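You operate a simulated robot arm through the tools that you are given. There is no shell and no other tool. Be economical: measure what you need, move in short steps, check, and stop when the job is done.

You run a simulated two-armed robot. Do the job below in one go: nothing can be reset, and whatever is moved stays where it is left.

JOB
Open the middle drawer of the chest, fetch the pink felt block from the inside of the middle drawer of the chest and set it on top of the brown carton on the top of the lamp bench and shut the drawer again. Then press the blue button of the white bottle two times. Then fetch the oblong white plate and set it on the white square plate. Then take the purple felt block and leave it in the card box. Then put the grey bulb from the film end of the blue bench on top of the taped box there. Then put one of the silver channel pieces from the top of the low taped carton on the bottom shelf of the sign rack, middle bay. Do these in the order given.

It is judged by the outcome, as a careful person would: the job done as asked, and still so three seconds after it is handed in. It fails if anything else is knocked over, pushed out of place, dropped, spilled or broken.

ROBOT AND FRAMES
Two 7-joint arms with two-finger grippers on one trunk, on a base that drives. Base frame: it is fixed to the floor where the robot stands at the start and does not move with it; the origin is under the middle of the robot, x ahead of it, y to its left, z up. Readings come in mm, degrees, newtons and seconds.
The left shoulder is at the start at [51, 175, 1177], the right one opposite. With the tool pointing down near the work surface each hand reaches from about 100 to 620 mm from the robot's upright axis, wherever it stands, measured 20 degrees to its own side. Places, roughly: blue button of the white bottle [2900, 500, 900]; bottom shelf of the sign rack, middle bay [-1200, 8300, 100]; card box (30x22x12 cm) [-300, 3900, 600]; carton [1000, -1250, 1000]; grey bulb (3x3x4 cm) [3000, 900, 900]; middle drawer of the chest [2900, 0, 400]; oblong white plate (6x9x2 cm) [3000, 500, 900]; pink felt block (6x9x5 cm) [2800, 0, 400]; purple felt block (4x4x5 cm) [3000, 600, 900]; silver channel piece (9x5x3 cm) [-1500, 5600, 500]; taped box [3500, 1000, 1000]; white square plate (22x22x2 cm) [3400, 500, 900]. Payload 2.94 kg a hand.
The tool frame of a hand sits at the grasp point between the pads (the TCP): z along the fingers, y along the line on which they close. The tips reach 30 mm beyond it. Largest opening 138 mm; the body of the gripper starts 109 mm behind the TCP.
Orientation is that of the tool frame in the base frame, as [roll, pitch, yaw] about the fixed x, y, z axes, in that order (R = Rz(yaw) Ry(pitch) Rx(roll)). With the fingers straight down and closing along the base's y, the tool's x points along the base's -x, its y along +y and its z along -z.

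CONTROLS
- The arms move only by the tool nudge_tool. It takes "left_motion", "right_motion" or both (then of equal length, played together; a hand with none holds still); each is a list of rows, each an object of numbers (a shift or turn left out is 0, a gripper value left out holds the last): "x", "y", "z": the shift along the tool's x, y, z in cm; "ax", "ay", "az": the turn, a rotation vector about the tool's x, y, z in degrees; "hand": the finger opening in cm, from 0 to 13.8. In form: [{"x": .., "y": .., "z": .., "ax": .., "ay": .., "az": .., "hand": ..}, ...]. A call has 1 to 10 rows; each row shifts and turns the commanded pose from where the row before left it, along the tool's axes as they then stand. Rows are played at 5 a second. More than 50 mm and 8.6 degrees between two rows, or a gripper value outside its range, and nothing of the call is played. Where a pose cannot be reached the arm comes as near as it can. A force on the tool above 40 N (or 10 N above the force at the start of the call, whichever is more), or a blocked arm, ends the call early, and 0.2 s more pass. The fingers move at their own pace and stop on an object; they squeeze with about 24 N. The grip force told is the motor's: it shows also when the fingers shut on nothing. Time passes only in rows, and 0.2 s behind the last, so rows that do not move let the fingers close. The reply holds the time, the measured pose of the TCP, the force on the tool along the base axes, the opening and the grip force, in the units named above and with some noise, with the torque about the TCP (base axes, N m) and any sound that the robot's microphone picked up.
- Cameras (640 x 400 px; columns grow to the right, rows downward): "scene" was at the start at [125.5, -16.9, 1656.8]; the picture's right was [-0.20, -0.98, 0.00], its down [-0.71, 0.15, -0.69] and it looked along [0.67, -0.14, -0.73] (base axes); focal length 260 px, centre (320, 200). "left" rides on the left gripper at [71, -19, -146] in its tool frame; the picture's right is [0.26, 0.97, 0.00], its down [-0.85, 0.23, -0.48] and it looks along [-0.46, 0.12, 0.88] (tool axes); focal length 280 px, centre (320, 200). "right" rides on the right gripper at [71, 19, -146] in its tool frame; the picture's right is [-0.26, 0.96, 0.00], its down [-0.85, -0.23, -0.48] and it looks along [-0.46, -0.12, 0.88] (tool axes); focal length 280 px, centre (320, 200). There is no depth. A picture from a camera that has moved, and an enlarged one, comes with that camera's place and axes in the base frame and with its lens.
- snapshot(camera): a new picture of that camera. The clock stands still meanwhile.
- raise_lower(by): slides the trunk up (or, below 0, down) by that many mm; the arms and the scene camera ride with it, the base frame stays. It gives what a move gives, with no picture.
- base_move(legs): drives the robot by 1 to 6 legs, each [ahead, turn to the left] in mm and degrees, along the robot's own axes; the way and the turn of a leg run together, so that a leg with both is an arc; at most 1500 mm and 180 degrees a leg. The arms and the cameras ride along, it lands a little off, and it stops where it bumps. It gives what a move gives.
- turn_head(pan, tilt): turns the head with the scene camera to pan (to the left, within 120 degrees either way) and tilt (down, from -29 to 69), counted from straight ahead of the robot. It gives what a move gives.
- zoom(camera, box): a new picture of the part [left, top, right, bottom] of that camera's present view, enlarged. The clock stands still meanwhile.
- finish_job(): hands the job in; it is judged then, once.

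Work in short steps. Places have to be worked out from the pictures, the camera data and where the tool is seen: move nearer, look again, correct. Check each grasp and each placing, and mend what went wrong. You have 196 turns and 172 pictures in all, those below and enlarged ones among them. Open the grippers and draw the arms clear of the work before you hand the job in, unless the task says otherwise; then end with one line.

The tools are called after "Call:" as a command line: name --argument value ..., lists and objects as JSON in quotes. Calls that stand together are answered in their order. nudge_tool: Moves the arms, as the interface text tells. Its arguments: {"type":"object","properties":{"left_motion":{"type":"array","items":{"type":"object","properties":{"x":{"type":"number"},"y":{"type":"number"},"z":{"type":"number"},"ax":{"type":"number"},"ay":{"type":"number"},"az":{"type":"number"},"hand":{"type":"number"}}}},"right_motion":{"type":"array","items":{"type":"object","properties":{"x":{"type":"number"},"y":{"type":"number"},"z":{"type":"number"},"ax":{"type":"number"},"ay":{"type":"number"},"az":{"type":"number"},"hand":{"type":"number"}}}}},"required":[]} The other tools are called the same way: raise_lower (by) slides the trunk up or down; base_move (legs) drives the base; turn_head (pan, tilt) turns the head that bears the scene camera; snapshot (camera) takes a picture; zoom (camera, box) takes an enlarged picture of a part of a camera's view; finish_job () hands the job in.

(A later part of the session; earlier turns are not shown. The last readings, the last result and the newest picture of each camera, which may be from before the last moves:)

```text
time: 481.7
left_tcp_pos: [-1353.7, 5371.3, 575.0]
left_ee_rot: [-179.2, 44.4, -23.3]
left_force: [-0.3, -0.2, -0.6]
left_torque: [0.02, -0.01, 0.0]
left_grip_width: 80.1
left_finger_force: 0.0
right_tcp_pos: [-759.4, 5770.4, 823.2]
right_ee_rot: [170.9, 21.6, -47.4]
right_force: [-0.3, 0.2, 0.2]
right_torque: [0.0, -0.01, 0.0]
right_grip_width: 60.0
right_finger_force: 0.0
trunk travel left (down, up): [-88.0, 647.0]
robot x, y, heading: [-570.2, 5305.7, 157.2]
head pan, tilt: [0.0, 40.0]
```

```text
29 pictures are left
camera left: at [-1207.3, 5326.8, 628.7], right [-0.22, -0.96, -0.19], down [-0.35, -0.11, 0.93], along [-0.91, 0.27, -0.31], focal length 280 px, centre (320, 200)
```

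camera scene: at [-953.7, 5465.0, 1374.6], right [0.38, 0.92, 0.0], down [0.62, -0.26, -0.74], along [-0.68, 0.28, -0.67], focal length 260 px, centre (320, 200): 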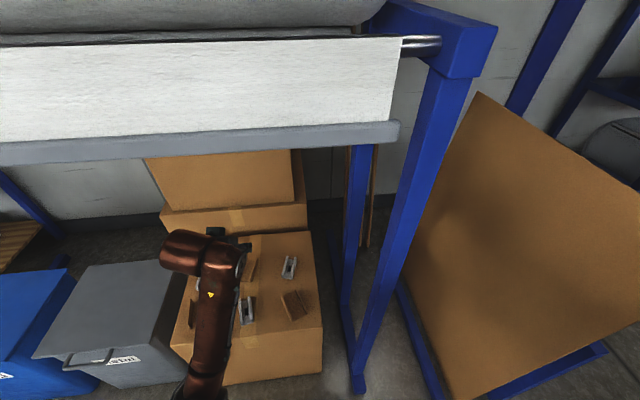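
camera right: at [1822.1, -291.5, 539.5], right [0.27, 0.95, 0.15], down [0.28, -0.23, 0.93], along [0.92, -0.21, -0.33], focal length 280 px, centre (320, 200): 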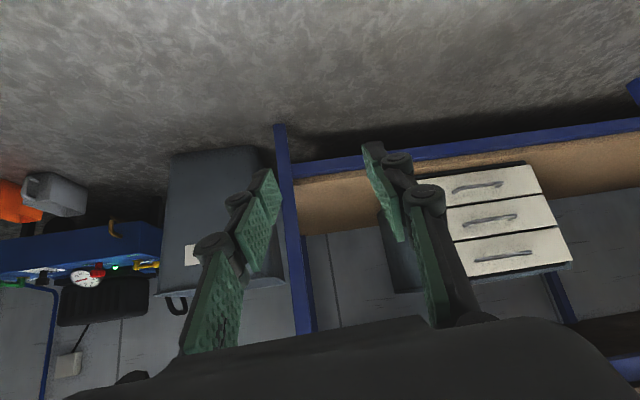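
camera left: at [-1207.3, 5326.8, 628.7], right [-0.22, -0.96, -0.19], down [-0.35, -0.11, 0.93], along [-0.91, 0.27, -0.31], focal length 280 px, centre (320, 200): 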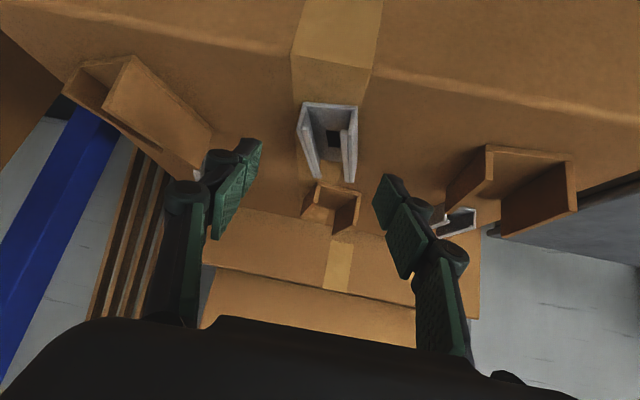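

Nearly there; advance the last 28 mm and close.

Call:
nudge_tool --left_motion '[{"x": 0.3, "z": 1.5}, {"z": 1.2}, {}, {"hand": 0}, {}, {}, {}, {}]'

Call:
snapshot --camera "left"

```text
time: 483.5
left_tcp_pos: [-1369.8, 5377.8, 554.6]
left_ee_rot: [-179.2, 44.3, -23.3]
left_force: [0.4, 0.5, -0.6]
left_torque: [0.02, 0.0, -0.02]
left_grip_width: 0.0
left_finger_force: 23.5
right_tcp_pos: [-758.4, 5769.7, 822.6]
right_ee_rot: [170.8, 21.5, -47.6]
right_force: [0.3, 0.7, -0.1]
right_torque: [0.01, -0.02, 0.02]
right_grip_width: 59.9
right_finger_force: 0.0
trunk travel left (down, up): [-88.0, 647.0]
robot x, y, heading: [-571.7, 5303.6, 157.3]
head pan, tilt: [0.0, 40.0]
```

```text
28 pictures are left
camera left: at [-1222.6, 5333.6, 607.5], right [-0.22, -0.96, -0.19], down [-0.35, -0.11, 0.93], along [-0.91, 0.27, -0.31], focal length 280 px, centre (320, 200)
```

left: 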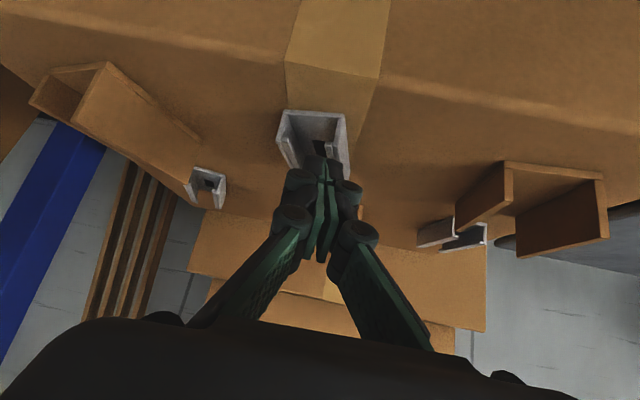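

The piece lies lower/farther than assumed (carton top ≈490, piece ≈(−1412,5389)). Raise, open, and re-approach.

Call:
nudge_tool --left_motion '[{"x": -1.4, "z": -1.4}, {"x": -1.4, "z": -1.4}, {"hand": 8}, {}, {}, {"x": 2.7, "y": 0.6, "z": 1.5}, {"z": 2.0}, {}]'

Call:
snapshot --camera "left"

```text
time: 485.3
left_tcp_pos: [-1376.9, 5375.5, 548.6]
left_ee_rot: [-179.3, 44.4, -23.3]
left_force: [0.5, -0.2, 0.1]
left_torque: [0.0, -0.02, -0.04]
left_grip_width: 79.8
left_finger_force: 0.1
right_tcp_pos: [-758.8, 5770.0, 822.4]
right_ee_rot: [170.8, 21.5, -47.6]
right_force: [0.0, 0.2, 0.5]
right_torque: [0.01, -0.02, -0.02]
right_grip_width: 59.9
right_finger_force: 0.1
trunk travel left (down, up): [-88.0, 647.0]
robot x, y, heading: [-569.1, 5306.5, 157.3]
head pan, tilt: [0.0, 40.0]
```

```text
27 pictures are left
camera left: at [-1230.6, 5330.9, 602.7], right [-0.22, -0.96, -0.19], down [-0.35, -0.11, 0.93], along [-0.91, 0.27, -0.31], focal length 280 px, centre (320, 200)
```

left: 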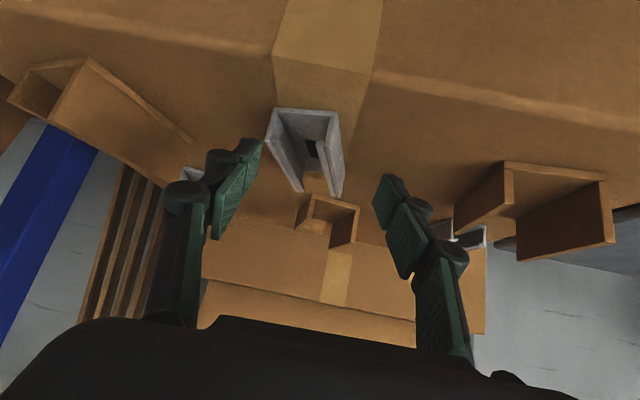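

Shift 11 mm left and advance 37 mm, then close.

Call:
nudge_tool --left_motion '[{"y": -1.1}, {"z": 1.5}, {"z": 1.2}, {"z": 1.0}, {}, {"hand": 0}, {}, {}, {}]'

Call:
snapshot --camera "left"

```text
time: 486.8
left_tcp_pos: [-1402.4, 5385.8, 528.4]
left_ee_rot: [-179.8, 45.5, -22.9]
left_force: [2.6, -5.7, 8.8]
left_torque: [-0.31, 0.13, 0.09]
left_grip_width: 40.8
left_finger_force: 9.3
right_tcp_pos: [-812.6, 5755.6, 864.3]
right_ee_rot: [168.8, 32.9, -35.4]
right_force: [0.4, 0.2, 0.3]
right_torque: [0.02, -0.07, -0.03]
right_grip_width: 59.9
right_finger_force: 0.0
trunk travel left (down, up): [-88.0, 647.0]
robot x, y, heading: [-566.7, 5305.6, 157.9]
head pan, tilt: [0.0, 40.0]
stopped in row 7 (left hand): the force on the tool passed its limit at 54 N (the readings are from after the stop); the commanded pose is now the measured one
```

```text
26 pictures are left
camera left: at [-1253.0, 5343.1, 580.5], right [-0.21, -0.96, -0.19], down [-0.33, -0.11, 0.94], along [-0.92, 0.26, -0.29], focal length 280 px, centre (320, 200)
```

left: 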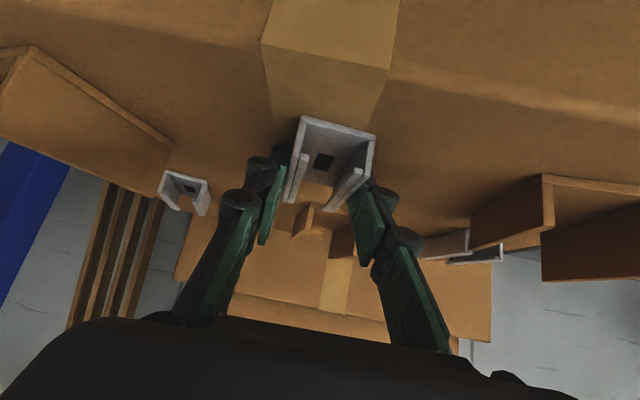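

Contact while closing pressed into the carton. Lift 6 mm and finish closing.

Call:
nudge_tool --left_motion '[{"x": -0.42, "z": -0.43}, {"hand": 0}, {}, {}, {}]'

Call:
snapshot --camera "left"

```text
time: 488.0
left_tcp_pos: [-1399.8, 5389.1, 533.9]
left_ee_rot: [-179.5, 45.1, -22.9]
left_force: [0.1, -0.4, -0.3]
left_torque: [-0.03, -0.02, 0.0]
left_grip_width: 40.6
left_finger_force: 24.2
right_tcp_pos: [-811.1, 5758.0, 864.8]
right_ee_rot: [168.6, 33.0, -35.6]
right_force: [0.0, 0.2, 0.7]
right_torque: [0.0, -0.01, -0.03]
right_grip_width: 60.1
right_finger_force: 0.0
trunk travel left (down, up): [-88.0, 647.0]
robot x, y, heading: [-569.3, 5306.1, 157.6]
head pan, tilt: [0.0, 40.0]
```

```text
25 pictures are left
camera left: at [-1251.9, 5345.8, 586.3], right [-0.21, -0.96, -0.19], down [-0.33, -0.11, 0.94], along [-0.92, 0.26, -0.3], focal length 280 px, centre (320, 200)
```

left: 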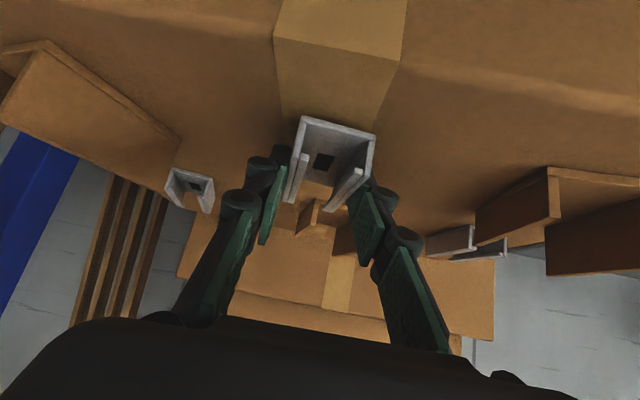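

Firm grip (40.6 mm, 24 N) and the piece moves with the hand. Lift and check.

Call:
nudge_tool --left_motion '[{"x": -1.4, "z": -1.43}, {"x": -2.8, "z": -2.86}, {"x": -2.8, "z": -2.86}, {"x": -2.8, "z": -2.86}, {}]'

Call:
snapshot --camera "left"

```text
time: 489.2
left_tcp_pos: [-1399.8, 5386.6, 674.8]
left_ee_rot: [-179.7, 45.1, -23.1]
left_force: [0.1, -0.5, -0.6]
left_torque: [0.0, -0.03, -0.04]
left_grip_width: 40.6
left_finger_force: 24.0
right_tcp_pos: [-811.7, 5756.6, 864.4]
right_ee_rot: [168.6, 33.0, -35.5]
right_force: [0.1, 0.0, 0.3]
right_torque: [-0.01, 0.0, 0.03]
right_grip_width: 59.8
right_finger_force: 0.0
trunk travel left (down, up): [-88.0, 647.0]
robot x, y, heading: [-567.4, 5305.1, 157.7]
head pan, tilt: [0.0, 40.0]
```

```text
24 pictures are left
camera left: at [-1251.7, 5344.0, 725.7], right [-0.21, -0.96, -0.19], down [-0.33, -0.11, 0.94], along [-0.92, 0.26, -0.3], focal length 280 px, centre (320, 200)
```

left: 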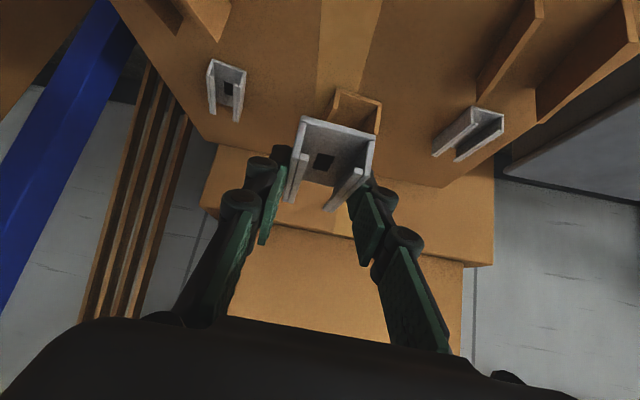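

Piece held level. Raise a bit (staying well under the bar), then back out.

Call:
raise_lower --by 200

Call:
base_move --legs '[[-100, 0], [-450, 0]]'

Call:
turn_head --pan -45 --tilt 25

Call:
snapshot --camera "scene"

```text
time: 491.4
left_tcp_pos: [-1399.0, 5387.9, 874.1]
left_ee_rot: [-179.6, 45.2, -23.0]
left_force: [-0.2, 0.7, -0.6]
left_torque: [-0.02, -0.03, 0.01]
left_grip_width: 40.3
left_finger_force: 24.1
right_tcp_pos: [-812.9, 5756.6, 1063.9]
right_ee_rot: [168.7, 33.0, -35.6]
right_force: [-0.6, 0.4, -0.3]
right_torque: [0.03, 0.03, 0.02]
right_grip_width: 59.8
right_finger_force: 0.1
trunk travel left (down, up): [-288.0, 447.0]
robot x, y, heading: [-569.7, 5304.4, 157.8]
head pan, tilt: [0.0, 40.0]
```

```text
time: 494.9
left_tcp_pos: [-885.7, 5177.7, 874.3]
left_ee_rot: [-179.8, 45.2, -22.9]
left_force: [-0.4, 0.0, -0.3]
left_torque: [0.01, -0.01, 0.01]
left_grip_width: 40.2
left_finger_force: 24.5
right_tcp_pos: [-299.2, 5545.8, 1066.0]
right_ee_rot: [168.6, 33.1, -35.5]
right_force: [1.4, -0.2, 0.4]
right_torque: [0.02, 0.03, 0.04]
right_grip_width: 60.1
right_finger_force: 0.0
trunk travel left (down, up): [-288.0, 447.0]
robot x, y, heading: [-56.6, 5095.8, 157.8]
head pan, tilt: [0.0, 40.0]
```

```text
time: 496.0
left_tcp_pos: [-886.7, 5177.4, 875.3]
left_ee_rot: [-179.7, 45.2, -23.0]
left_force: [-0.4, 0.4, -0.3]
left_torque: [-0.02, 0.01, 0.02]
left_grip_width: 40.4
left_finger_force: 24.5
right_tcp_pos: [-300.3, 5545.3, 1067.0]
right_ee_rot: [168.5, 33.0, -35.5]
right_force: [0.5, -0.9, 0.2]
right_torque: [0.0, 0.01, -0.01]
right_grip_width: 59.8
right_finger_force: 0.1
trunk travel left (down, up): [-288.0, 447.0]
robot x, y, heading: [-54.7, 5095.1, 157.6]
head pan, tilt: [-45.0, 25.0]
```

```text
23 pictures are left
camera scene: at [-171.1, 5212.0, 1626.1], right [0.92, 0.39, 0.0], down [0.16, -0.39, -0.91], along [-0.35, 0.84, -0.42], focal length 260 px, centre (320, 200)
```

scene: 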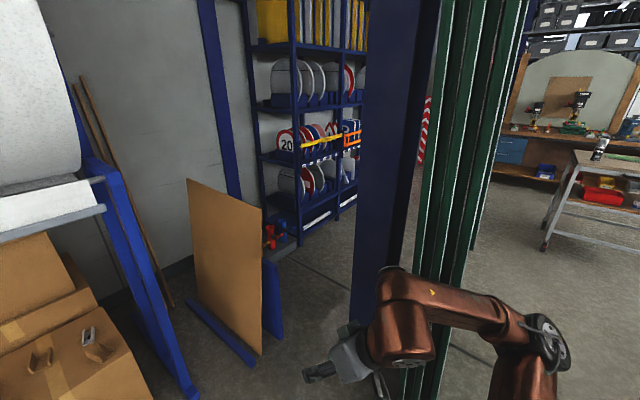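

The sign rack stands behind the green panel; I go around the panel's east side. Reverse further, then drive north along x≈750.

Call:
base_move --legs '[[-800, 0], [0, -69], [1300, 0], [1200, 0]]'

Call:
turn_head --pan 55 --tilt 25

Call:
snapshot --camera "scene"

```text
time: 515.1
left_tcp_pos: [523.8, 8096.1, 873.9]
left_ee_rot: [-179.7, 45.0, -92.2]
left_force: [0.9, -0.8, -0.2]
left_torque: [-0.03, 0.01, -0.02]
left_grip_width: 40.5
left_finger_force: 23.5
right_tcp_pos: [1075.7, 7679.6, 1065.1]
right_ee_rot: [168.6, 33.0, -104.7]
right_force: [-0.3, 0.0, 0.0]
right_torque: [-0.03, 0.01, -0.01]
right_grip_width: 60.2
right_finger_force: 0.0
trunk travel left (down, up): [-288.0, 447.0]
robot x, y, heading: [739.3, 7295.2, 88.5]
head pan, tilt: [-45.0, 25.0]
```

```text
time: 516.9
left_tcp_pos: [522.8, 8095.6, 874.7]
left_ee_rot: [-179.7, 45.2, -92.1]
left_force: [0.5, -0.6, -1.5]
left_torque: [0.02, -0.01, 0.0]
left_grip_width: 40.4
left_finger_force: 23.6
right_tcp_pos: [1076.9, 7679.1, 1065.1]
right_ee_rot: [168.6, 33.0, -104.7]
right_force: [0.8, -0.6, -1.0]
right_torque: [0.01, -0.01, -0.01]
right_grip_width: 60.0
right_finger_force: 0.0
trunk travel left (down, up): [-288.0, 447.0]
robot x, y, heading: [742.0, 7291.4, 88.8]
head pan, tilt: [55.0, 25.0]
```

```text
22 pictures are left
camera scene: at [669.9, 7430.7, 1626.2], right [0.6, 0.8, 0.0], down [0.34, -0.25, -0.91], along [-0.73, 0.54, -0.42], focal length 260 px, centre (320, 200)
```

scene: 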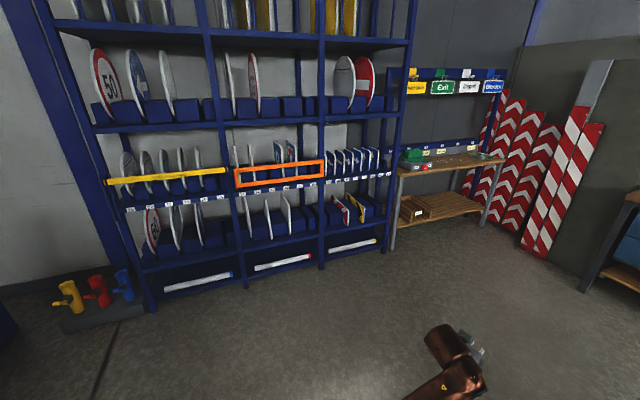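

The rack's three bays are clear; the bottom shelf's middle bay holds a tube. Zoom in.

Call:
zoom --camera "scene" --box '[220, 190, 350, 300]'

```text
3.64 times, centred on (285, 245) of scene
camera zoom: at [669.9, 7430.7, 1626.2], right [0.6, 0.8, 0.0], down [0.34, -0.25, -0.91], along [-0.73, 0.54, -0.42], focal length 947 px, centre (447, 36)
```

zoom: 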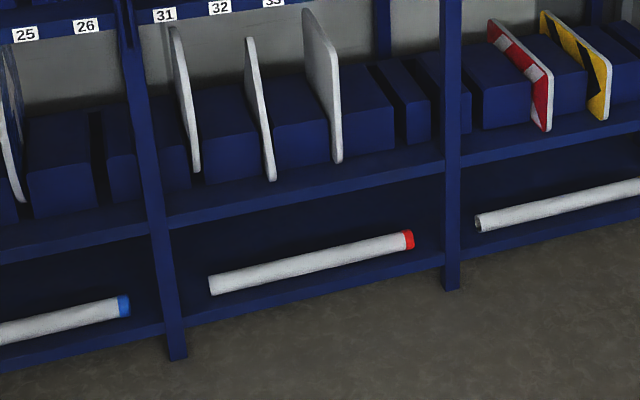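

I'll approach the middle bay straight along heading ≈143.5° from here (no turning near the rack). Drive 1000 mm and lower the trunk.

Call:
base_move --legs '[[0, 54.7], [950, 0]]'

Call:
raise_lower --by -280

Call:
turn_head --pan 10 --tilt 40

Call:
snapshot --camera "scene"

```text
time: 524.4
left_tcp_pos: [-813.6, 8135.7, 874.1]
left_ee_rot: [-179.7, 45.0, -36.8]
left_force: [-0.3, -0.3, -1.3]
left_torque: [-0.03, -0.01, -0.03]
left_grip_width: 40.3
left_finger_force: 24.2
right_tcp_pos: [-156.1, 8355.2, 1064.3]
right_ee_rot: [168.6, 33.0, -49.5]
right_force: [-1.3, 0.5, -0.4]
right_torque: [-0.04, -0.01, 0.0]
right_grip_width: 59.9
right_finger_force: 0.1
trunk travel left (down, up): [-288.0, 447.0]
robot x, y, heading: [-28.0, 7861.3, 144.0]
head pan, tilt: [55.0, 25.0]
```

```text
time: 527.2
left_tcp_pos: [-814.3, 8135.4, 595.6]
left_ee_rot: [-179.7, 45.4, -36.8]
left_force: [-0.5, 0.4, -0.8]
left_torque: [0.02, -0.04, 0.0]
left_grip_width: 40.1
left_finger_force: 23.7
right_tcp_pos: [-191.4, 8379.5, 736.6]
right_ee_rot: [171.1, 23.4, -48.3]
right_force: [-0.4, -0.2, 0.2]
right_torque: [0.02, 0.01, -0.02]
right_grip_width: 59.9
right_finger_force: 0.1
trunk travel left (down, up): [-8.0, 727.0]
robot x, y, heading: [-30.0, 7859.7, 143.7]
head pan, tilt: [55.0, 25.0]
```

```text
time: 528.3
left_tcp_pos: [-814.6, 8136.7, 593.6]
left_ee_rot: [-179.7, 45.1, -36.8]
left_force: [-0.7, 0.5, -0.9]
left_torque: [-0.02, -0.04, -0.04]
left_grip_width: 40.3
left_finger_force: 24.1
right_tcp_pos: [-192.7, 8380.4, 736.7]
right_ee_rot: [171.1, 23.4, -48.3]
right_force: [0.5, 0.0, 0.1]
right_torque: [0.03, 0.0, 0.03]
right_grip_width: 60.0
right_finger_force: 0.1
trunk travel left (down, up): [-8.0, 727.0]
robot x, y, heading: [-30.0, 7864.3, 143.7]
head pan, tilt: [10.0, 40.0]
```

```text
20 pictures are left
camera scene: at [-385.4, 8100.4, 1284.8], right [0.44, 0.9, 0.0], down [0.58, -0.28, -0.77], along [-0.69, 0.34, -0.64], focal length 260 px, centre (320, 200)
```

scene: 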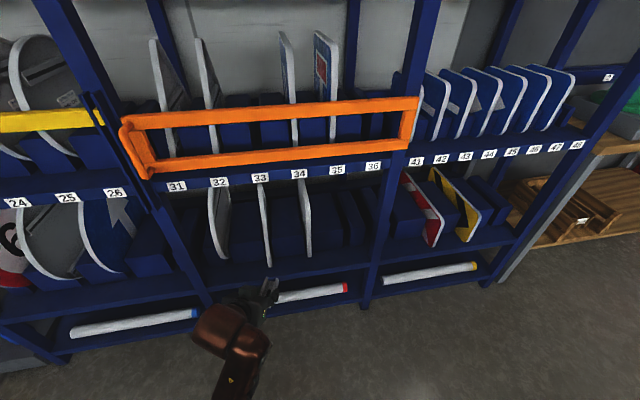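

Lower the hand in front of the bay to look into the bottom shelf with the wrist camera.

Call:
nudge_tool --left_motion '[{"x": 3.1, "z": 3.1}, {"x": 3.1, "z": 3.1}, {"x": 3.1, "z": 3.1}, {"x": 3.1, "z": 3.1}, {"x": 3.1, "z": 3.1}, {"x": 3.1, "z": 3.1}, {}]'

Call:
snapshot --camera "left"

Call:
zoom --camera "scene" --box '[190, 230, 390, 370]'

```text
time: 529.9
left_tcp_pos: [-813.4, 8137.2, 330.5]
left_ee_rot: [-179.7, 45.1, -36.8]
left_force: [-0.1, 0.1, -0.1]
left_torque: [-0.01, -0.03, -0.02]
left_grip_width: 40.5
left_finger_force: 24.7
right_tcp_pos: [-192.7, 8380.1, 736.5]
right_ee_rot: [171.1, 23.4, -48.2]
right_force: [0.2, -0.2, -0.2]
right_torque: [0.0, -0.02, -0.02]
right_grip_width: 59.8
right_finger_force: 0.0
trunk travel left (down, up): [-8.0, 727.0]
robot x, y, heading: [-32.1, 7862.4, 143.9]
head pan, tilt: [10.0, 40.0]
```

```text
19 pictures are left
camera left: at [-680.3, 8058.8, 382.1], right [-0.43, -0.88, -0.19], down [-0.35, -0.03, 0.94], along [-0.83, 0.47, -0.3], focal length 280 px, centre (320, 200)
```

left: 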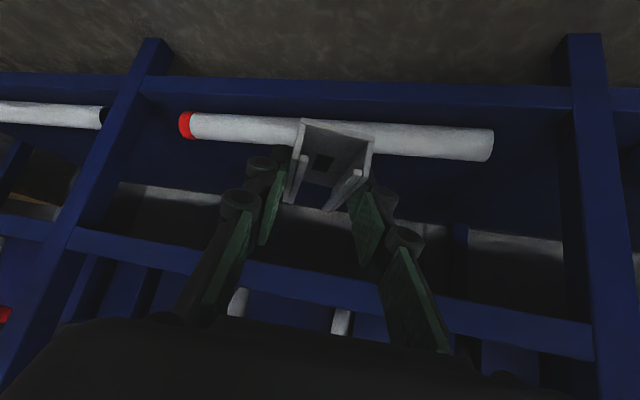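

```text
2.86 times, centred on (290, 300) of scene
camera zoom: at [-385.4, 8100.3, 1284.8], right [0.44, 0.9, 0.0], down [0.58, -0.28, -0.77], along [-0.69, 0.34, -0.64], focal length 744 px, centre (406, -86)
```

zoom: 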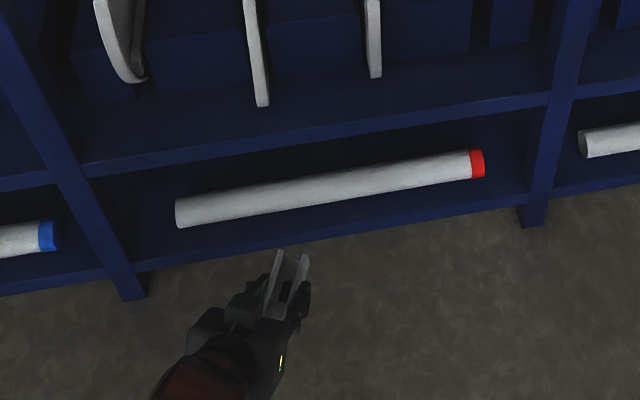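

Front strip before the tube is ~70 mm deep, so I yaw the tool ~45° clockwise so the piece lies more along the shelf. Try it here in free space.

Call:
nudge_tool --left_motion '[{"ax": 5.3, "az": 5.3}, {"ax": 5.3, "az": 5.3}, {"ax": 5.3, "az": 5.3}, {"ax": 5.3, "az": 5.3}, {"ax": 5.3, "az": 5.3}, {"ax": 5.3, "az": 5.3}, {}]'

```text
time: 531.5
left_tcp_pos: [-813.3, 8136.4, 330.7]
left_ee_rot: [-179.8, 45.3, -82.0]
left_force: [0.1, -0.3, -0.3]
left_torque: [-0.06, -0.01, 0.03]
left_grip_width: 40.3
left_finger_force: 24.2
right_tcp_pos: [-191.7, 8380.0, 737.0]
right_ee_rot: [171.0, 23.5, -48.2]
right_force: [-0.5, 0.2, -0.2]
right_torque: [-0.01, -0.03, 0.01]
right_grip_width: 60.0
right_finger_force: 0.1
trunk travel left (down, up): [-8.0, 727.0]
robot x, y, heading: [-26.8, 7853.6, 143.6]
head pan, tilt: [10.0, 40.0]
```

It works. Rotate 20° more so the piece is parallel to the shelf, and look.

Call:
nudge_tool --left_motion '[{"ax": 4.8, "az": 4.8}, {"ax": 4.8, "az": 4.8}, {"ax": 4.8, "az": 4.8}, {}]'

Call:
zoom --camera "scene" --box '[190, 230, 390, 370]'

Call:
snapshot --camera "left"

```text
time: 532.5
left_tcp_pos: [-815.8, 8137.5, 331.7]
left_ee_rot: [179.9, 45.3, -102.4]
left_force: [0.5, 0.2, -0.6]
left_torque: [-0.02, -0.01, 0.02]
left_grip_width: 40.4
left_finger_force: 24.1
right_tcp_pos: [-192.0, 8379.5, 736.8]
right_ee_rot: [171.1, 23.4, -48.2]
right_force: [0.1, -0.1, 0.1]
right_torque: [-0.03, 0.02, 0.01]
right_grip_width: 60.1
right_finger_force: 0.1
trunk travel left (down, up): [-8.0, 727.0]
robot x, y, heading: [-30.4, 7855.9, 144.1]
head pan, tilt: [10.0, 40.0]
```

```text
2.86 times, centred on (290, 300) of scene
camera zoom: at [-385.4, 8100.0, 1284.8], right [0.44, 0.9, 0.0], down [0.58, -0.28, -0.77], along [-0.69, 0.34, -0.64], focal length 744 px, centre (406, -86)
```

zoom: 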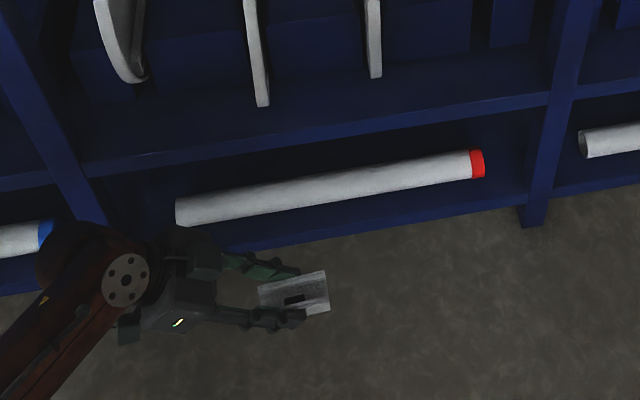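

```text
16 pictures are left
camera left: at [-829.1, 7982.5, 382.4], right [-0.98, 0.03, -0.19], down [-0.17, 0.3, 0.94], along [0.08, 0.95, -0.29], focal length 280 px, centre (320, 200)
```

left: 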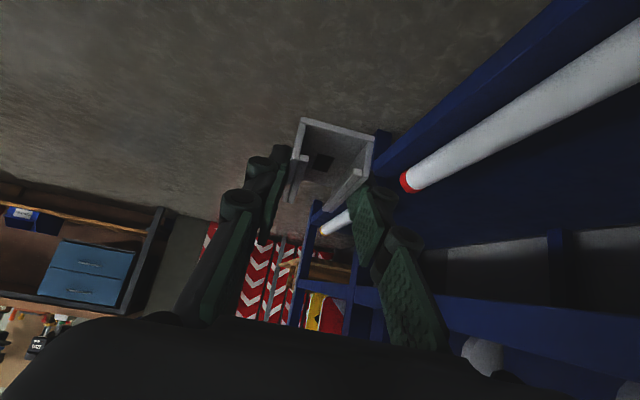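

The piece is now parallel to the shelf. Pitch slightly flatter, move along the rack and down to z≈190, then inward 110 mm and look.

Call:
nudge_tool --left_motion '[{"ay": -7}, {"x": -0.2, "y": -0.18, "z": 4.1}, {"x": -0.2, "y": -0.18, "z": 4.1}, {"x": -0.2, "y": -0.18, "z": 4.1}, {"x": -0.2, "y": -0.18, "z": 4.1}, {"x": -0.2, "y": -0.18, "z": 4.1}, {"x": -0.2, "y": -0.18, "z": 4.1}, {"x": -0.12, "y": 3.7, "z": 0.15}, {"x": -0.12, "y": 3.7, "z": 0.15}, {"x": -0.12, "y": 3.7, "z": 0.15}]'

Call:
snapshot --camera "left"

Call:
zoom --camera "scene" --box '[190, 230, 390, 370]'

```text
time: 534.9
left_tcp_pos: [-790.5, 8270.0, 138.2]
left_ee_rot: [-174.6, 47.7, -95.5]
left_force: [-0.3, -0.9, -0.9]
left_torque: [-0.11, 0.04, 0.0]
left_grip_width: 40.7
left_finger_force: 24.4
left hand out of reach, approached as far as the arm can: row 7, 8, 9, 10
right_tcp_pos: [-178.7, 8384.0, 750.9]
right_ee_rot: [167.5, 20.7, -53.3]
right_force: [0.0, -0.3, -1.4]
right_torque: [0.07, -0.03, -0.04]
right_grip_width: 59.9
right_finger_force: 0.0
trunk travel left (down, up): [-8.0, 727.0]
robot x, y, heading: [-25.6, 7858.6, 143.9]
head pan, tilt: [10.0, 40.0]
stopped in row 10 (left hand): the arm was blocked; the commanded pose is now the measured one
```

```text
15 pictures are left
camera left: at [-799.9, 8114.8, 183.4], right [-0.97, -0.02, -0.26], down [-0.25, 0.26, 0.93], along [0.05, 0.96, -0.26], focal length 280 px, centre (320, 200)
```

left: 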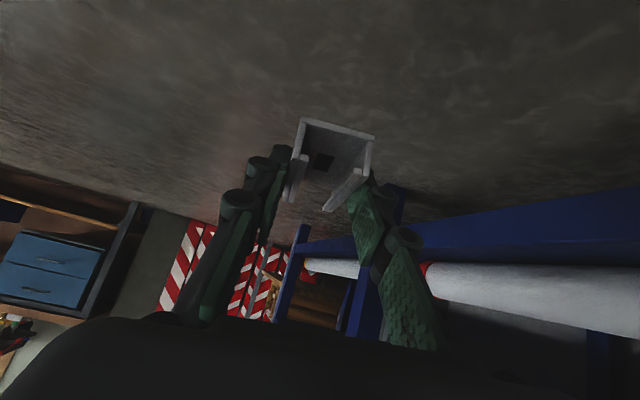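

```text
2.86 times, centred on (290, 300) of scene
camera zoom: at [-464.5, 8154.8, 1261.0], right [0.44, 0.9, -0.01], down [0.62, -0.32, -0.72], along [-0.65, 0.31, -0.7], focal length 744 px, centre (406, -86)
```

zoom: 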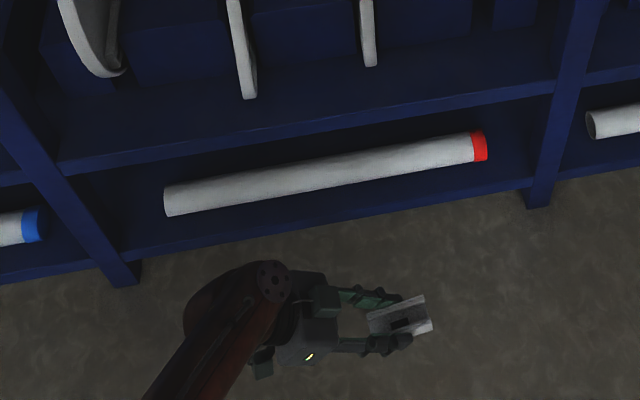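

Out of reach that low; I use the base instead: raise 60 mm, settle, and drive 150 mm forward (mostly inward).

Call:
raise_lower --by 70

Call:
base_move --legs '[[140, 0]]'

Call:
nudge_tool --left_motion '[{"ax": 2.5, "az": 2.5}, {"ax": 0, "az": 2.5, "ay": -1}, {}, {}]'

Call:
zoom --camera "scene" --box '[190, 230, 390, 370]'

```text
time: 535.2
left_tcp_pos: [-791.2, 8165.9, 81.9]
left_ee_rot: [-173.6, 38.8, -92.2]
left_force: [0.7, 1.0, -3.0]
left_torque: [0.1, 0.05, 0.06]
left_grip_width: 40.7
left_finger_force: 24.0
right_tcp_pos: [-161.1, 8363.9, 777.8]
right_ee_rot: [163.6, 21.9, -57.2]
right_force: [-4.4, -0.6, 1.5]
right_torque: [0.1, -0.61, -0.26]
right_grip_width: 60.1
right_finger_force: 0.1
trunk travel left (down, up): [-10.0, 724.0]
robot x, y, heading: [-30.5, 7856.6, 144.3]
head pan, tilt: [10.0, 40.0]
stopped: the arm was blocked; the commanded pose is now the measured one
```

```text
time: 536.0
left_tcp_pos: [-783.7, 8137.0, 152.8]
left_ee_rot: [179.5, 40.6, -94.7]
left_force: [0.7, -1.2, -0.5]
left_torque: [0.16, 0.03, 0.01]
left_grip_width: 40.5
left_finger_force: 23.6
right_tcp_pos: [-83.5, 8290.0, 829.3]
right_ee_rot: [154.7, 32.4, -57.2]
right_force: [-0.1, -1.5, 1.3]
right_torque: [0.16, -0.13, -0.13]
right_grip_width: 60.1
right_finger_force: 0.0
trunk travel left (down, up): [-10.0, 724.0]
robot x, y, heading: [-35.5, 7859.6, 143.9]
head pan, tilt: [10.0, 40.0]
stopped in leg 1: the robot was blocked; the commanded pose is now the measured one
```

```text
time: 537.0
left_tcp_pos: [-785.0, 8142.6, 137.6]
left_ee_rot: [179.5, 40.6, -100.2]
left_force: [-0.4, 0.7, -1.0]
left_torque: [-0.02, -0.04, 0.0]
left_grip_width: 40.5
left_finger_force: 24.0
right_tcp_pos: [-95.9, 8305.9, 823.9]
right_ee_rot: [155.2, 30.7, -57.4]
right_force: [-1.6, 1.4, -0.1]
right_torque: [-0.1, -0.07, -0.01]
right_grip_width: 60.0
right_finger_force: 0.0
trunk travel left (down, up): [-10.0, 724.0]
robot x, y, heading: [-32.5, 7862.6, 143.9]
head pan, tilt: [10.0, 40.0]
```

```text
2.86 times, centred on (290, 300) of scene
camera zoom: at [-388.2, 8099.7, 1289.0], right [0.44, 0.9, 0.0], down [0.58, -0.28, -0.77], along [-0.69, 0.33, -0.64], focal length 744 px, centre (406, -86)
```

zoom: 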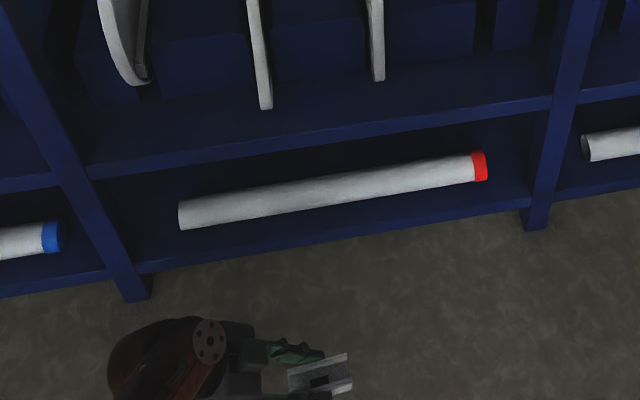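

Settled again. Raise the trunk 90 mm, then drive forward in small steps.

Call:
raise_lower --by 90

Call:
base_move --legs '[[100, 0]]'

Call:
nudge_tool --left_motion '[{}, {}, {}]'

```text
time: 538.2
left_tcp_pos: [-796.2, 8151.6, 252.3]
left_ee_rot: [176.9, 41.5, -101.8]
left_force: [0.7, 0.6, -0.9]
left_torque: [-0.03, 0.0, -0.01]
left_grip_width: 40.4
left_finger_force: 23.6
right_tcp_pos: [-64.4, 8282.3, 930.3]
right_ee_rot: [152.0, 37.5, -59.2]
right_force: [0.7, -0.2, -0.2]
right_torque: [0.01, -0.05, -0.01]
right_grip_width: 60.1
right_finger_force: 0.1
trunk travel left (down, up): [-100.0, 634.0]
robot x, y, heading: [-34.7, 7861.5, 144.1]
head pan, tilt: [10.0, 40.0]
```

```text
time: 539.4
left_tcp_pos: [-888.6, 8213.0, 246.8]
left_ee_rot: [176.5, 41.7, -102.1]
left_force: [-0.2, 0.6, -1.2]
left_torque: [-0.03, -0.01, -0.03]
left_grip_width: 40.4
left_finger_force: 24.0
right_tcp_pos: [-146.1, 8339.7, 933.7]
right_ee_rot: [151.2, 37.8, -59.3]
right_force: [-0.1, 0.5, -0.7]
right_torque: [-0.01, -0.02, 0.01]
right_grip_width: 60.0
right_finger_force: 0.0
trunk travel left (down, up): [-100.0, 634.0]
robot x, y, heading: [-114.1, 7920.2, 144.2]
head pan, tilt: [10.0, 40.0]
```

```text
time: 539.6
left_tcp_pos: [-889.3, 8210.8, 271.2]
left_ee_rot: [173.0, 42.9, -104.5]
left_force: [1.2, -1.4, -0.6]
left_torque: [0.11, 0.18, 0.18]
left_grip_width: 40.3
left_finger_force: 23.4
right_tcp_pos: [-114.6, 8314.9, 951.3]
right_ee_rot: [146.5, 42.3, -62.8]
right_force: [-15.8, 61.2, 96.8]
right_torque: [1.14, -4.92, 3.1]
right_grip_width: 60.3
right_finger_force: 0.3
trunk travel left (down, up): [-100.0, 634.0]
robot x, y, heading: [-117.6, 7920.9, 144.3]
head pan, tilt: [10.0, 40.0]
stopped in row 1 (right hand): the force on the tool passed its limit at 355 N (the readings are from after the stop); the commanded pose is now the measured one
```

The right hand has drifted against my own torso. Move it outward before continuing.

Call:
nudge_tool --right_motion '[{"x": -2.5, "y": -2.2, "z": 1.3}, {"x": -2.5, "y": -2.2, "z": 1.3}, {"x": -2.5, "y": -2.2, "z": 1.3}, {"x": -2.5, "y": -2.2, "z": 1.3}, {}]'

Call:
turn_head --pan 10 --tilt 45

Call:
snapshot --camera "scene"

```text
time: 540.8
left_tcp_pos: [-889.0, 8213.4, 262.8]
left_ee_rot: [174.0, 42.6, -103.8]
left_force: [0.1, -0.4, -0.8]
left_torque: [-0.02, 0.01, 0.02]
left_grip_width: 40.4
left_finger_force: 24.0
right_tcp_pos: [-146.7, 8465.1, 935.9]
right_ee_rot: [148.8, 40.7, -61.1]
right_force: [-0.2, 1.1, 0.2]
right_torque: [0.02, 0.02, -0.03]
right_grip_width: 60.3
right_finger_force: 0.1
trunk travel left (down, up): [-100.0, 634.0]
robot x, y, heading: [-115.8, 7916.8, 144.1]
head pan, tilt: [10.0, 40.0]
```

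```text
time: 541.5
left_tcp_pos: [-889.3, 8212.6, 263.9]
left_ee_rot: [174.1, 42.6, -103.9]
left_force: [0.3, -0.1, -1.0]
left_torque: [-0.03, -0.02, 0.02]
left_grip_width: 41.0
left_finger_force: 24.1
right_tcp_pos: [-146.0, 8463.7, 936.8]
right_ee_rot: [148.7, 40.5, -61.0]
right_force: [1.3, 0.2, 0.9]
right_torque: [0.01, 0.05, -0.01]
right_grip_width: 60.1
right_finger_force: 0.1
trunk travel left (down, up): [-100.0, 634.0]
robot x, y, heading: [-118.2, 7925.4, 144.1]
head pan, tilt: [10.0, 45.0]
```

```text
12 pictures are left
camera scene: at [-388.9, 8100.3, 1391.3], right [0.44, 0.9, 0.0], down [0.64, -0.31, -0.71], along [-0.64, 0.31, -0.71], focal length 260 px, centre (320, 200)
```

scene: 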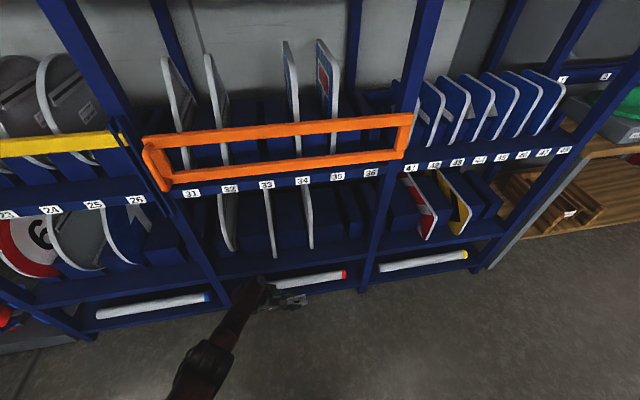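

Stable now. Move the hand 90 mm outward (away from the rack), then drive 150 mm closer.

Call:
nudge_tool --left_motion '[{"y": -3}, {"y": -3}, {"y": -3}, {"ax": 3, "ay": -2}, {}]'

Call:
base_move --legs '[[150, 0]]'

Call:
nudge_tool --left_motion '[{}, {}, {}, {}]'

Call:
snapshot --camera "left"

```text
time: 542.7
left_tcp_pos: [-800.2, 8196.7, 255.6]
left_ee_rot: [177.0, 44.6, -104.0]
left_force: [-0.5, -0.1, -1.0]
left_torque: [0.01, -0.01, 0.01]
left_grip_width: 40.6
left_finger_force: 23.9
right_tcp_pos: [-147.7, 8463.6, 937.1]
right_ee_rot: [148.8, 40.5, -61.1]
right_force: [-0.2, -0.2, -0.2]
right_torque: [0.0, 0.0, 0.0]
right_grip_width: 60.1
right_finger_force: 0.0
trunk travel left (down, up): [-100.0, 634.0]
robot x, y, heading: [-117.9, 7920.9, 143.9]
head pan, tilt: [10.0, 45.0]
```

```text
time: 544.0
left_tcp_pos: [-923.3, 8283.5, 254.3]
left_ee_rot: [177.1, 44.5, -103.9]
left_force: [-0.2, 0.1, -2.2]
left_torque: [0.04, -0.01, 0.0]
left_grip_width: 40.5
left_finger_force: 23.9
right_tcp_pos: [-269.9, 8552.3, 935.6]
right_ee_rot: [148.9, 40.6, -61.2]
right_force: [-0.4, 0.4, -1.2]
right_torque: [-0.03, -0.05, 0.05]
right_grip_width: 60.1
right_finger_force: 0.0
trunk travel left (down, up): [-100.0, 634.0]
robot x, y, heading: [-239.9, 8012.2, 144.2]
head pan, tilt: [10.0, 45.0]
```

```text
time: 545.0
left_tcp_pos: [-923.1, 8284.5, 256.3]
left_ee_rot: [176.9, 44.6, -104.1]
left_force: [0.1, 0.1, -1.1]
left_torque: [0.02, -0.01, -0.01]
left_grip_width: 40.4
left_finger_force: 23.8
right_tcp_pos: [-269.0, 8552.5, 936.9]
right_ee_rot: [148.9, 40.6, -61.1]
right_force: [-0.1, 0.1, -0.8]
right_torque: [-0.01, 0.01, 0.01]
right_grip_width: 60.2
right_finger_force: 0.1
trunk travel left (down, up): [-100.0, 634.0]
robot x, y, heading: [-239.5, 8010.4, 144.3]
head pan, tilt: [10.0, 45.0]
```

```text
11 pictures are left
camera left: at [-933.7, 8130.1, 308.4], right [-0.99, 0.02, -0.15], down [-0.14, 0.3, 0.94], along [0.06, 0.95, -0.3], focal length 280 px, centre (320, 200)
```

left: 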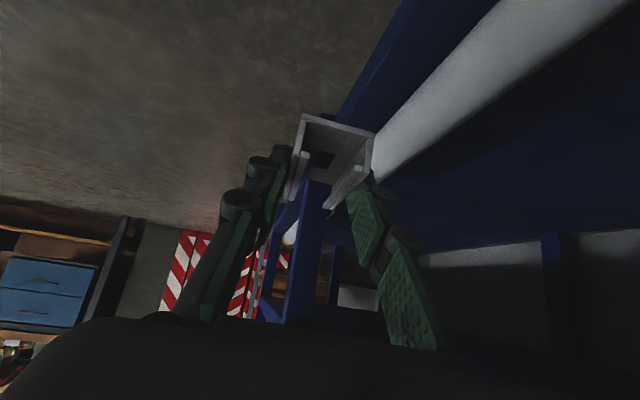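

Measured: shelf edge at depth −11, tube front at +45 → a 56 mm strip; target TCP depth +8. Flatten pitch by 7° and descend outside the rack first.

Call:
nudge_tool --left_motion '[{"ay": -3.5}, {"ay": -3.5}, {"x": 2.0, "z": 1.6}, {"x": 2.0, "z": 1.6}, {"x": 2.0, "z": 1.6}, {"x": 2.0, "z": 1.6}, {}]'

Call:
snapshot --camera "left"

```text
time: 546.6
left_tcp_pos: [-923.8, 8285.8, 214.4]
left_ee_rot: [176.6, 51.6, -104.6]
left_force: [-0.1, -0.6, -0.6]
left_torque: [-0.02, 0.01, -0.01]
left_grip_width: 40.3
left_finger_force: 24.5
left hand out of reach, approached as far as the arm can: row 4, 5, 6
right_tcp_pos: [-268.5, 8551.7, 937.9]
right_ee_rot: [148.8, 40.5, -61.1]
right_force: [-0.5, -0.1, -0.6]
right_torque: [0.03, 0.0, 0.02]
right_grip_width: 60.0
right_finger_force: 0.1
trunk travel left (down, up): [-100.0, 634.0]
robot x, y, heading: [-236.2, 8009.2, 144.4]
head pan, tilt: [10.0, 45.0]
```

```text
10 pictures are left
camera left: at [-936.6, 8125.7, 247.8], right [-0.98, 0.04, -0.17], down [-0.16, 0.19, 0.97], along [0.07, 0.98, -0.18], focal length 280 px, centre (320, 200)
```

left: 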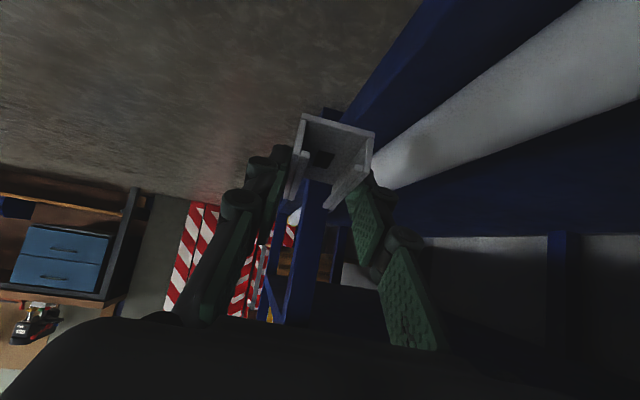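

Stuck at z 214 by arm limits; reset the command upward a bit and lower the trunk 60 mm instead.

Call:
nudge_tool --left_motion '[{"x": -2.2, "z": -1.8}, {"x": -2.0, "z": -1.6}, {}]'

Call:
raise_lower --by -62

Call:
nudge_tool --left_motion '[{}, {}, {}]'

```text
time: 547.4
left_tcp_pos: [-922.0, 8283.1, 268.5]
left_ee_rot: [176.6, 51.4, -104.5]
left_force: [-0.6, -0.7, -1.1]
left_torque: [-0.02, 0.0, 0.02]
left_grip_width: 40.3
left_finger_force: 24.3
right_tcp_pos: [-268.8, 8552.1, 936.3]
right_ee_rot: [148.9, 40.5, -61.1]
right_force: [0.5, -0.1, -0.4]
right_torque: [0.02, -0.01, 0.01]
right_grip_width: 59.7
right_finger_force: 0.1
trunk travel left (down, up): [-100.0, 634.0]
robot x, y, heading: [-235.3, 8009.8, 144.1]
head pan, tilt: [10.0, 45.0]
```

```text
time: 548.5
left_tcp_pos: [-922.2, 8283.2, 205.3]
left_ee_rot: [176.5, 51.7, -104.7]
left_force: [-0.7, -0.7, -1.4]
left_torque: [-0.03, -0.01, 0.01]
left_grip_width: 40.2
left_finger_force: 23.9
right_tcp_pos: [-267.9, 8553.2, 876.5]
right_ee_rot: [148.8, 40.5, -61.2]
right_force: [0.6, 0.8, -0.2]
right_torque: [-0.01, 0.03, 0.01]
right_grip_width: 60.1
right_finger_force: 0.2
trunk travel left (down, up): [-38.0, 696.0]
robot x, y, heading: [-235.7, 8009.7, 144.3]
head pan, tilt: [10.0, 45.0]
```

```text
time: 549.3
left_tcp_pos: [-923.1, 8285.0, 204.7]
left_ee_rot: [176.6, 51.5, -104.4]
left_force: [0.4, 0.4, -0.6]
left_torque: [0.0, 0.03, 0.01]
left_grip_width: 40.3
left_finger_force: 24.4
right_tcp_pos: [-269.3, 8550.7, 875.4]
right_ee_rot: [148.8, 40.6, -61.0]
right_force: [-0.4, -1.3, 0.8]
right_torque: [0.0, 0.01, -0.01]
right_grip_width: 60.1
right_finger_force: 0.0
trunk travel left (down, up): [-38.0, 696.0]
robot x, y, heading: [-241.3, 8008.7, 144.1]
head pan, tilt: [10.0, 45.0]
```

Now lower the hand 50 mm and level the roll.

Call:
nudge_tool --left_motion '[{"ax": 3.2}, {"x": 1.3, "z": 1.03}, {"x": 1.3, "z": 1.03}, {"x": 1.3, "z": 1.03}, {}]'

```text
time: 550.5
left_tcp_pos: [-921.5, 8282.9, 156.1]
left_ee_rot: [179.7, 51.5, -104.7]
left_force: [0.1, -0.3, -0.4]
left_torque: [-0.03, -0.02, 0.02]
left_grip_width: 40.3
left_finger_force: 24.0
right_tcp_pos: [-269.3, 8552.6, 875.1]
right_ee_rot: [148.8, 40.4, -61.1]
right_force: [0.2, -0.3, -0.7]
right_torque: [0.01, 0.01, -0.01]
right_grip_width: 60.0
right_finger_force: 0.1
trunk travel left (down, up): [-38.0, 696.0]
robot x, y, heading: [-238.5, 8012.7, 144.1]
head pan, tilt: [10.0, 45.0]
```

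Height 156 reached. Slide inward 40 mm and look.

Call:
nudge_tool --left_motion '[{"y": 1.4}, {"y": 1.3}, {"y": 1.3}, {}]'

Call:
snapshot --camera "left"

Call:
zoom --camera "scene" --box '[200, 230, 380, 350]'

```text
time: 551.7
left_tcp_pos: [-905.2, 8271.6, 136.3]
left_ee_rot: [-172.9, 53.9, -98.8]
left_force: [-0.5, -0.3, -1.3]
left_torque: [0.0, -0.01, -0.04]
left_grip_width: 40.2
left_finger_force: 24.0
left hand out of reach, approached as far as the arm can: row 3
right_tcp_pos: [-301.8, 8510.7, 885.0]
right_ee_rot: [153.8, 41.4, -57.2]
right_force: [1.3, 2.4, 0.2]
right_torque: [-0.16, 0.08, 0.24]
right_grip_width: 60.0
right_finger_force: 0.1
trunk travel left (down, up): [-38.0, 696.0]
robot x, y, heading: [-238.9, 8007.1, 144.5]
head pan, tilt: [10.0, 45.0]
stopped in row 4 (left hand): the arm was blocked; the commanded pose is now the measured one
```

```text
9 pictures are left
camera left: at [-928.1, 8112.7, 163.5], right [-0.96, 0.09, -0.28], down [-0.26, 0.18, 0.95], along [0.13, 0.98, -0.15], focal length 280 px, centre (320, 200)
```

left: 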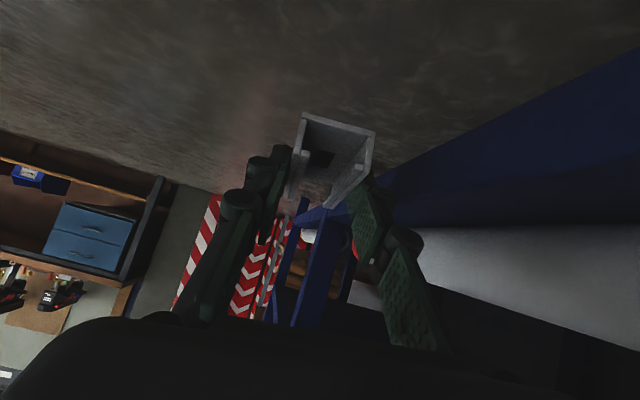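

```text
3.33 times, centred on (290, 290) of scene
camera zoom: at [-562.9, 8240.3, 1315.8], right [0.44, 0.9, -0.01], down [0.64, -0.32, -0.7], along [-0.64, 0.3, -0.71], focal length 868 px, centre (420, -100)
```

zoom: 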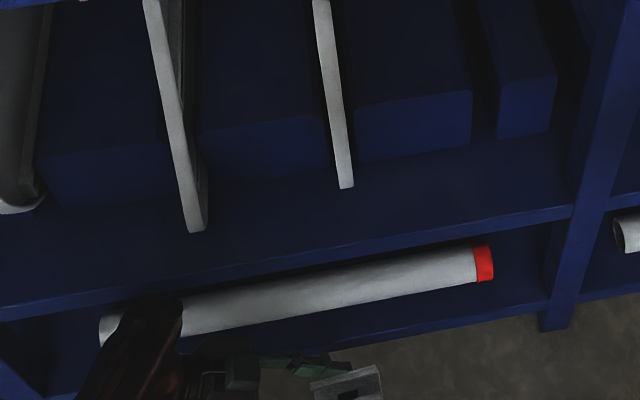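

The arm cannot slide in further in this pose; I'll use the base for the inward motion. First restore the hand pose outside.

Call:
nudge_tool --left_motion '[{"x": -1.5, "y": -0.8, "z": -1.2}, {"x": -0.5, "y": -0.8, "z": -0.4}, {"ax": -2, "ay": 1.2, "az": 2}, {"ax": -2, "ay": 1.2, "az": 2}, {}, {}]'

Call:
nudge_tool --left_motion '[{}, {}, {}]'

```text
time: 553.1
left_tcp_pos: [-894.6, 8274.4, 162.5]
left_ee_rot: [176.6, 51.0, -106.6]
left_force: [-0.3, -1.1, -0.2]
left_torque: [0.02, 0.0, 0.03]
left_grip_width: 40.2
left_finger_force: 23.9
right_tcp_pos: [-286.9, 8524.3, 882.7]
right_ee_rot: [151.5, 41.2, -59.2]
right_force: [0.3, -0.4, -1.0]
right_torque: [0.01, -0.03, -0.03]
right_grip_width: 60.0
right_finger_force: 0.1
trunk travel left (down, up): [-38.0, 696.0]
robot x, y, heading: [-239.5, 8011.7, 144.1]
head pan, tilt: [10.0, 45.0]
```

```text
time: 553.9
left_tcp_pos: [-894.1, 8273.8, 161.1]
left_ee_rot: [176.7, 50.7, -106.6]
left_force: [-1.0, -0.4, -0.6]
left_torque: [0.0, 0.03, -0.01]
left_grip_width: 40.4
left_finger_force: 24.0
right_tcp_pos: [-286.6, 8525.2, 882.8]
right_ee_rot: [151.4, 41.2, -59.1]
right_force: [-0.4, -0.5, -0.9]
right_torque: [-0.02, 0.01, -0.01]
right_grip_width: 59.8
right_finger_force: 0.1
trunk travel left (down, up): [-38.0, 696.0]
robot x, y, heading: [-238.0, 8009.6, 144.3]
head pan, tilt: [10.0, 45.0]
```

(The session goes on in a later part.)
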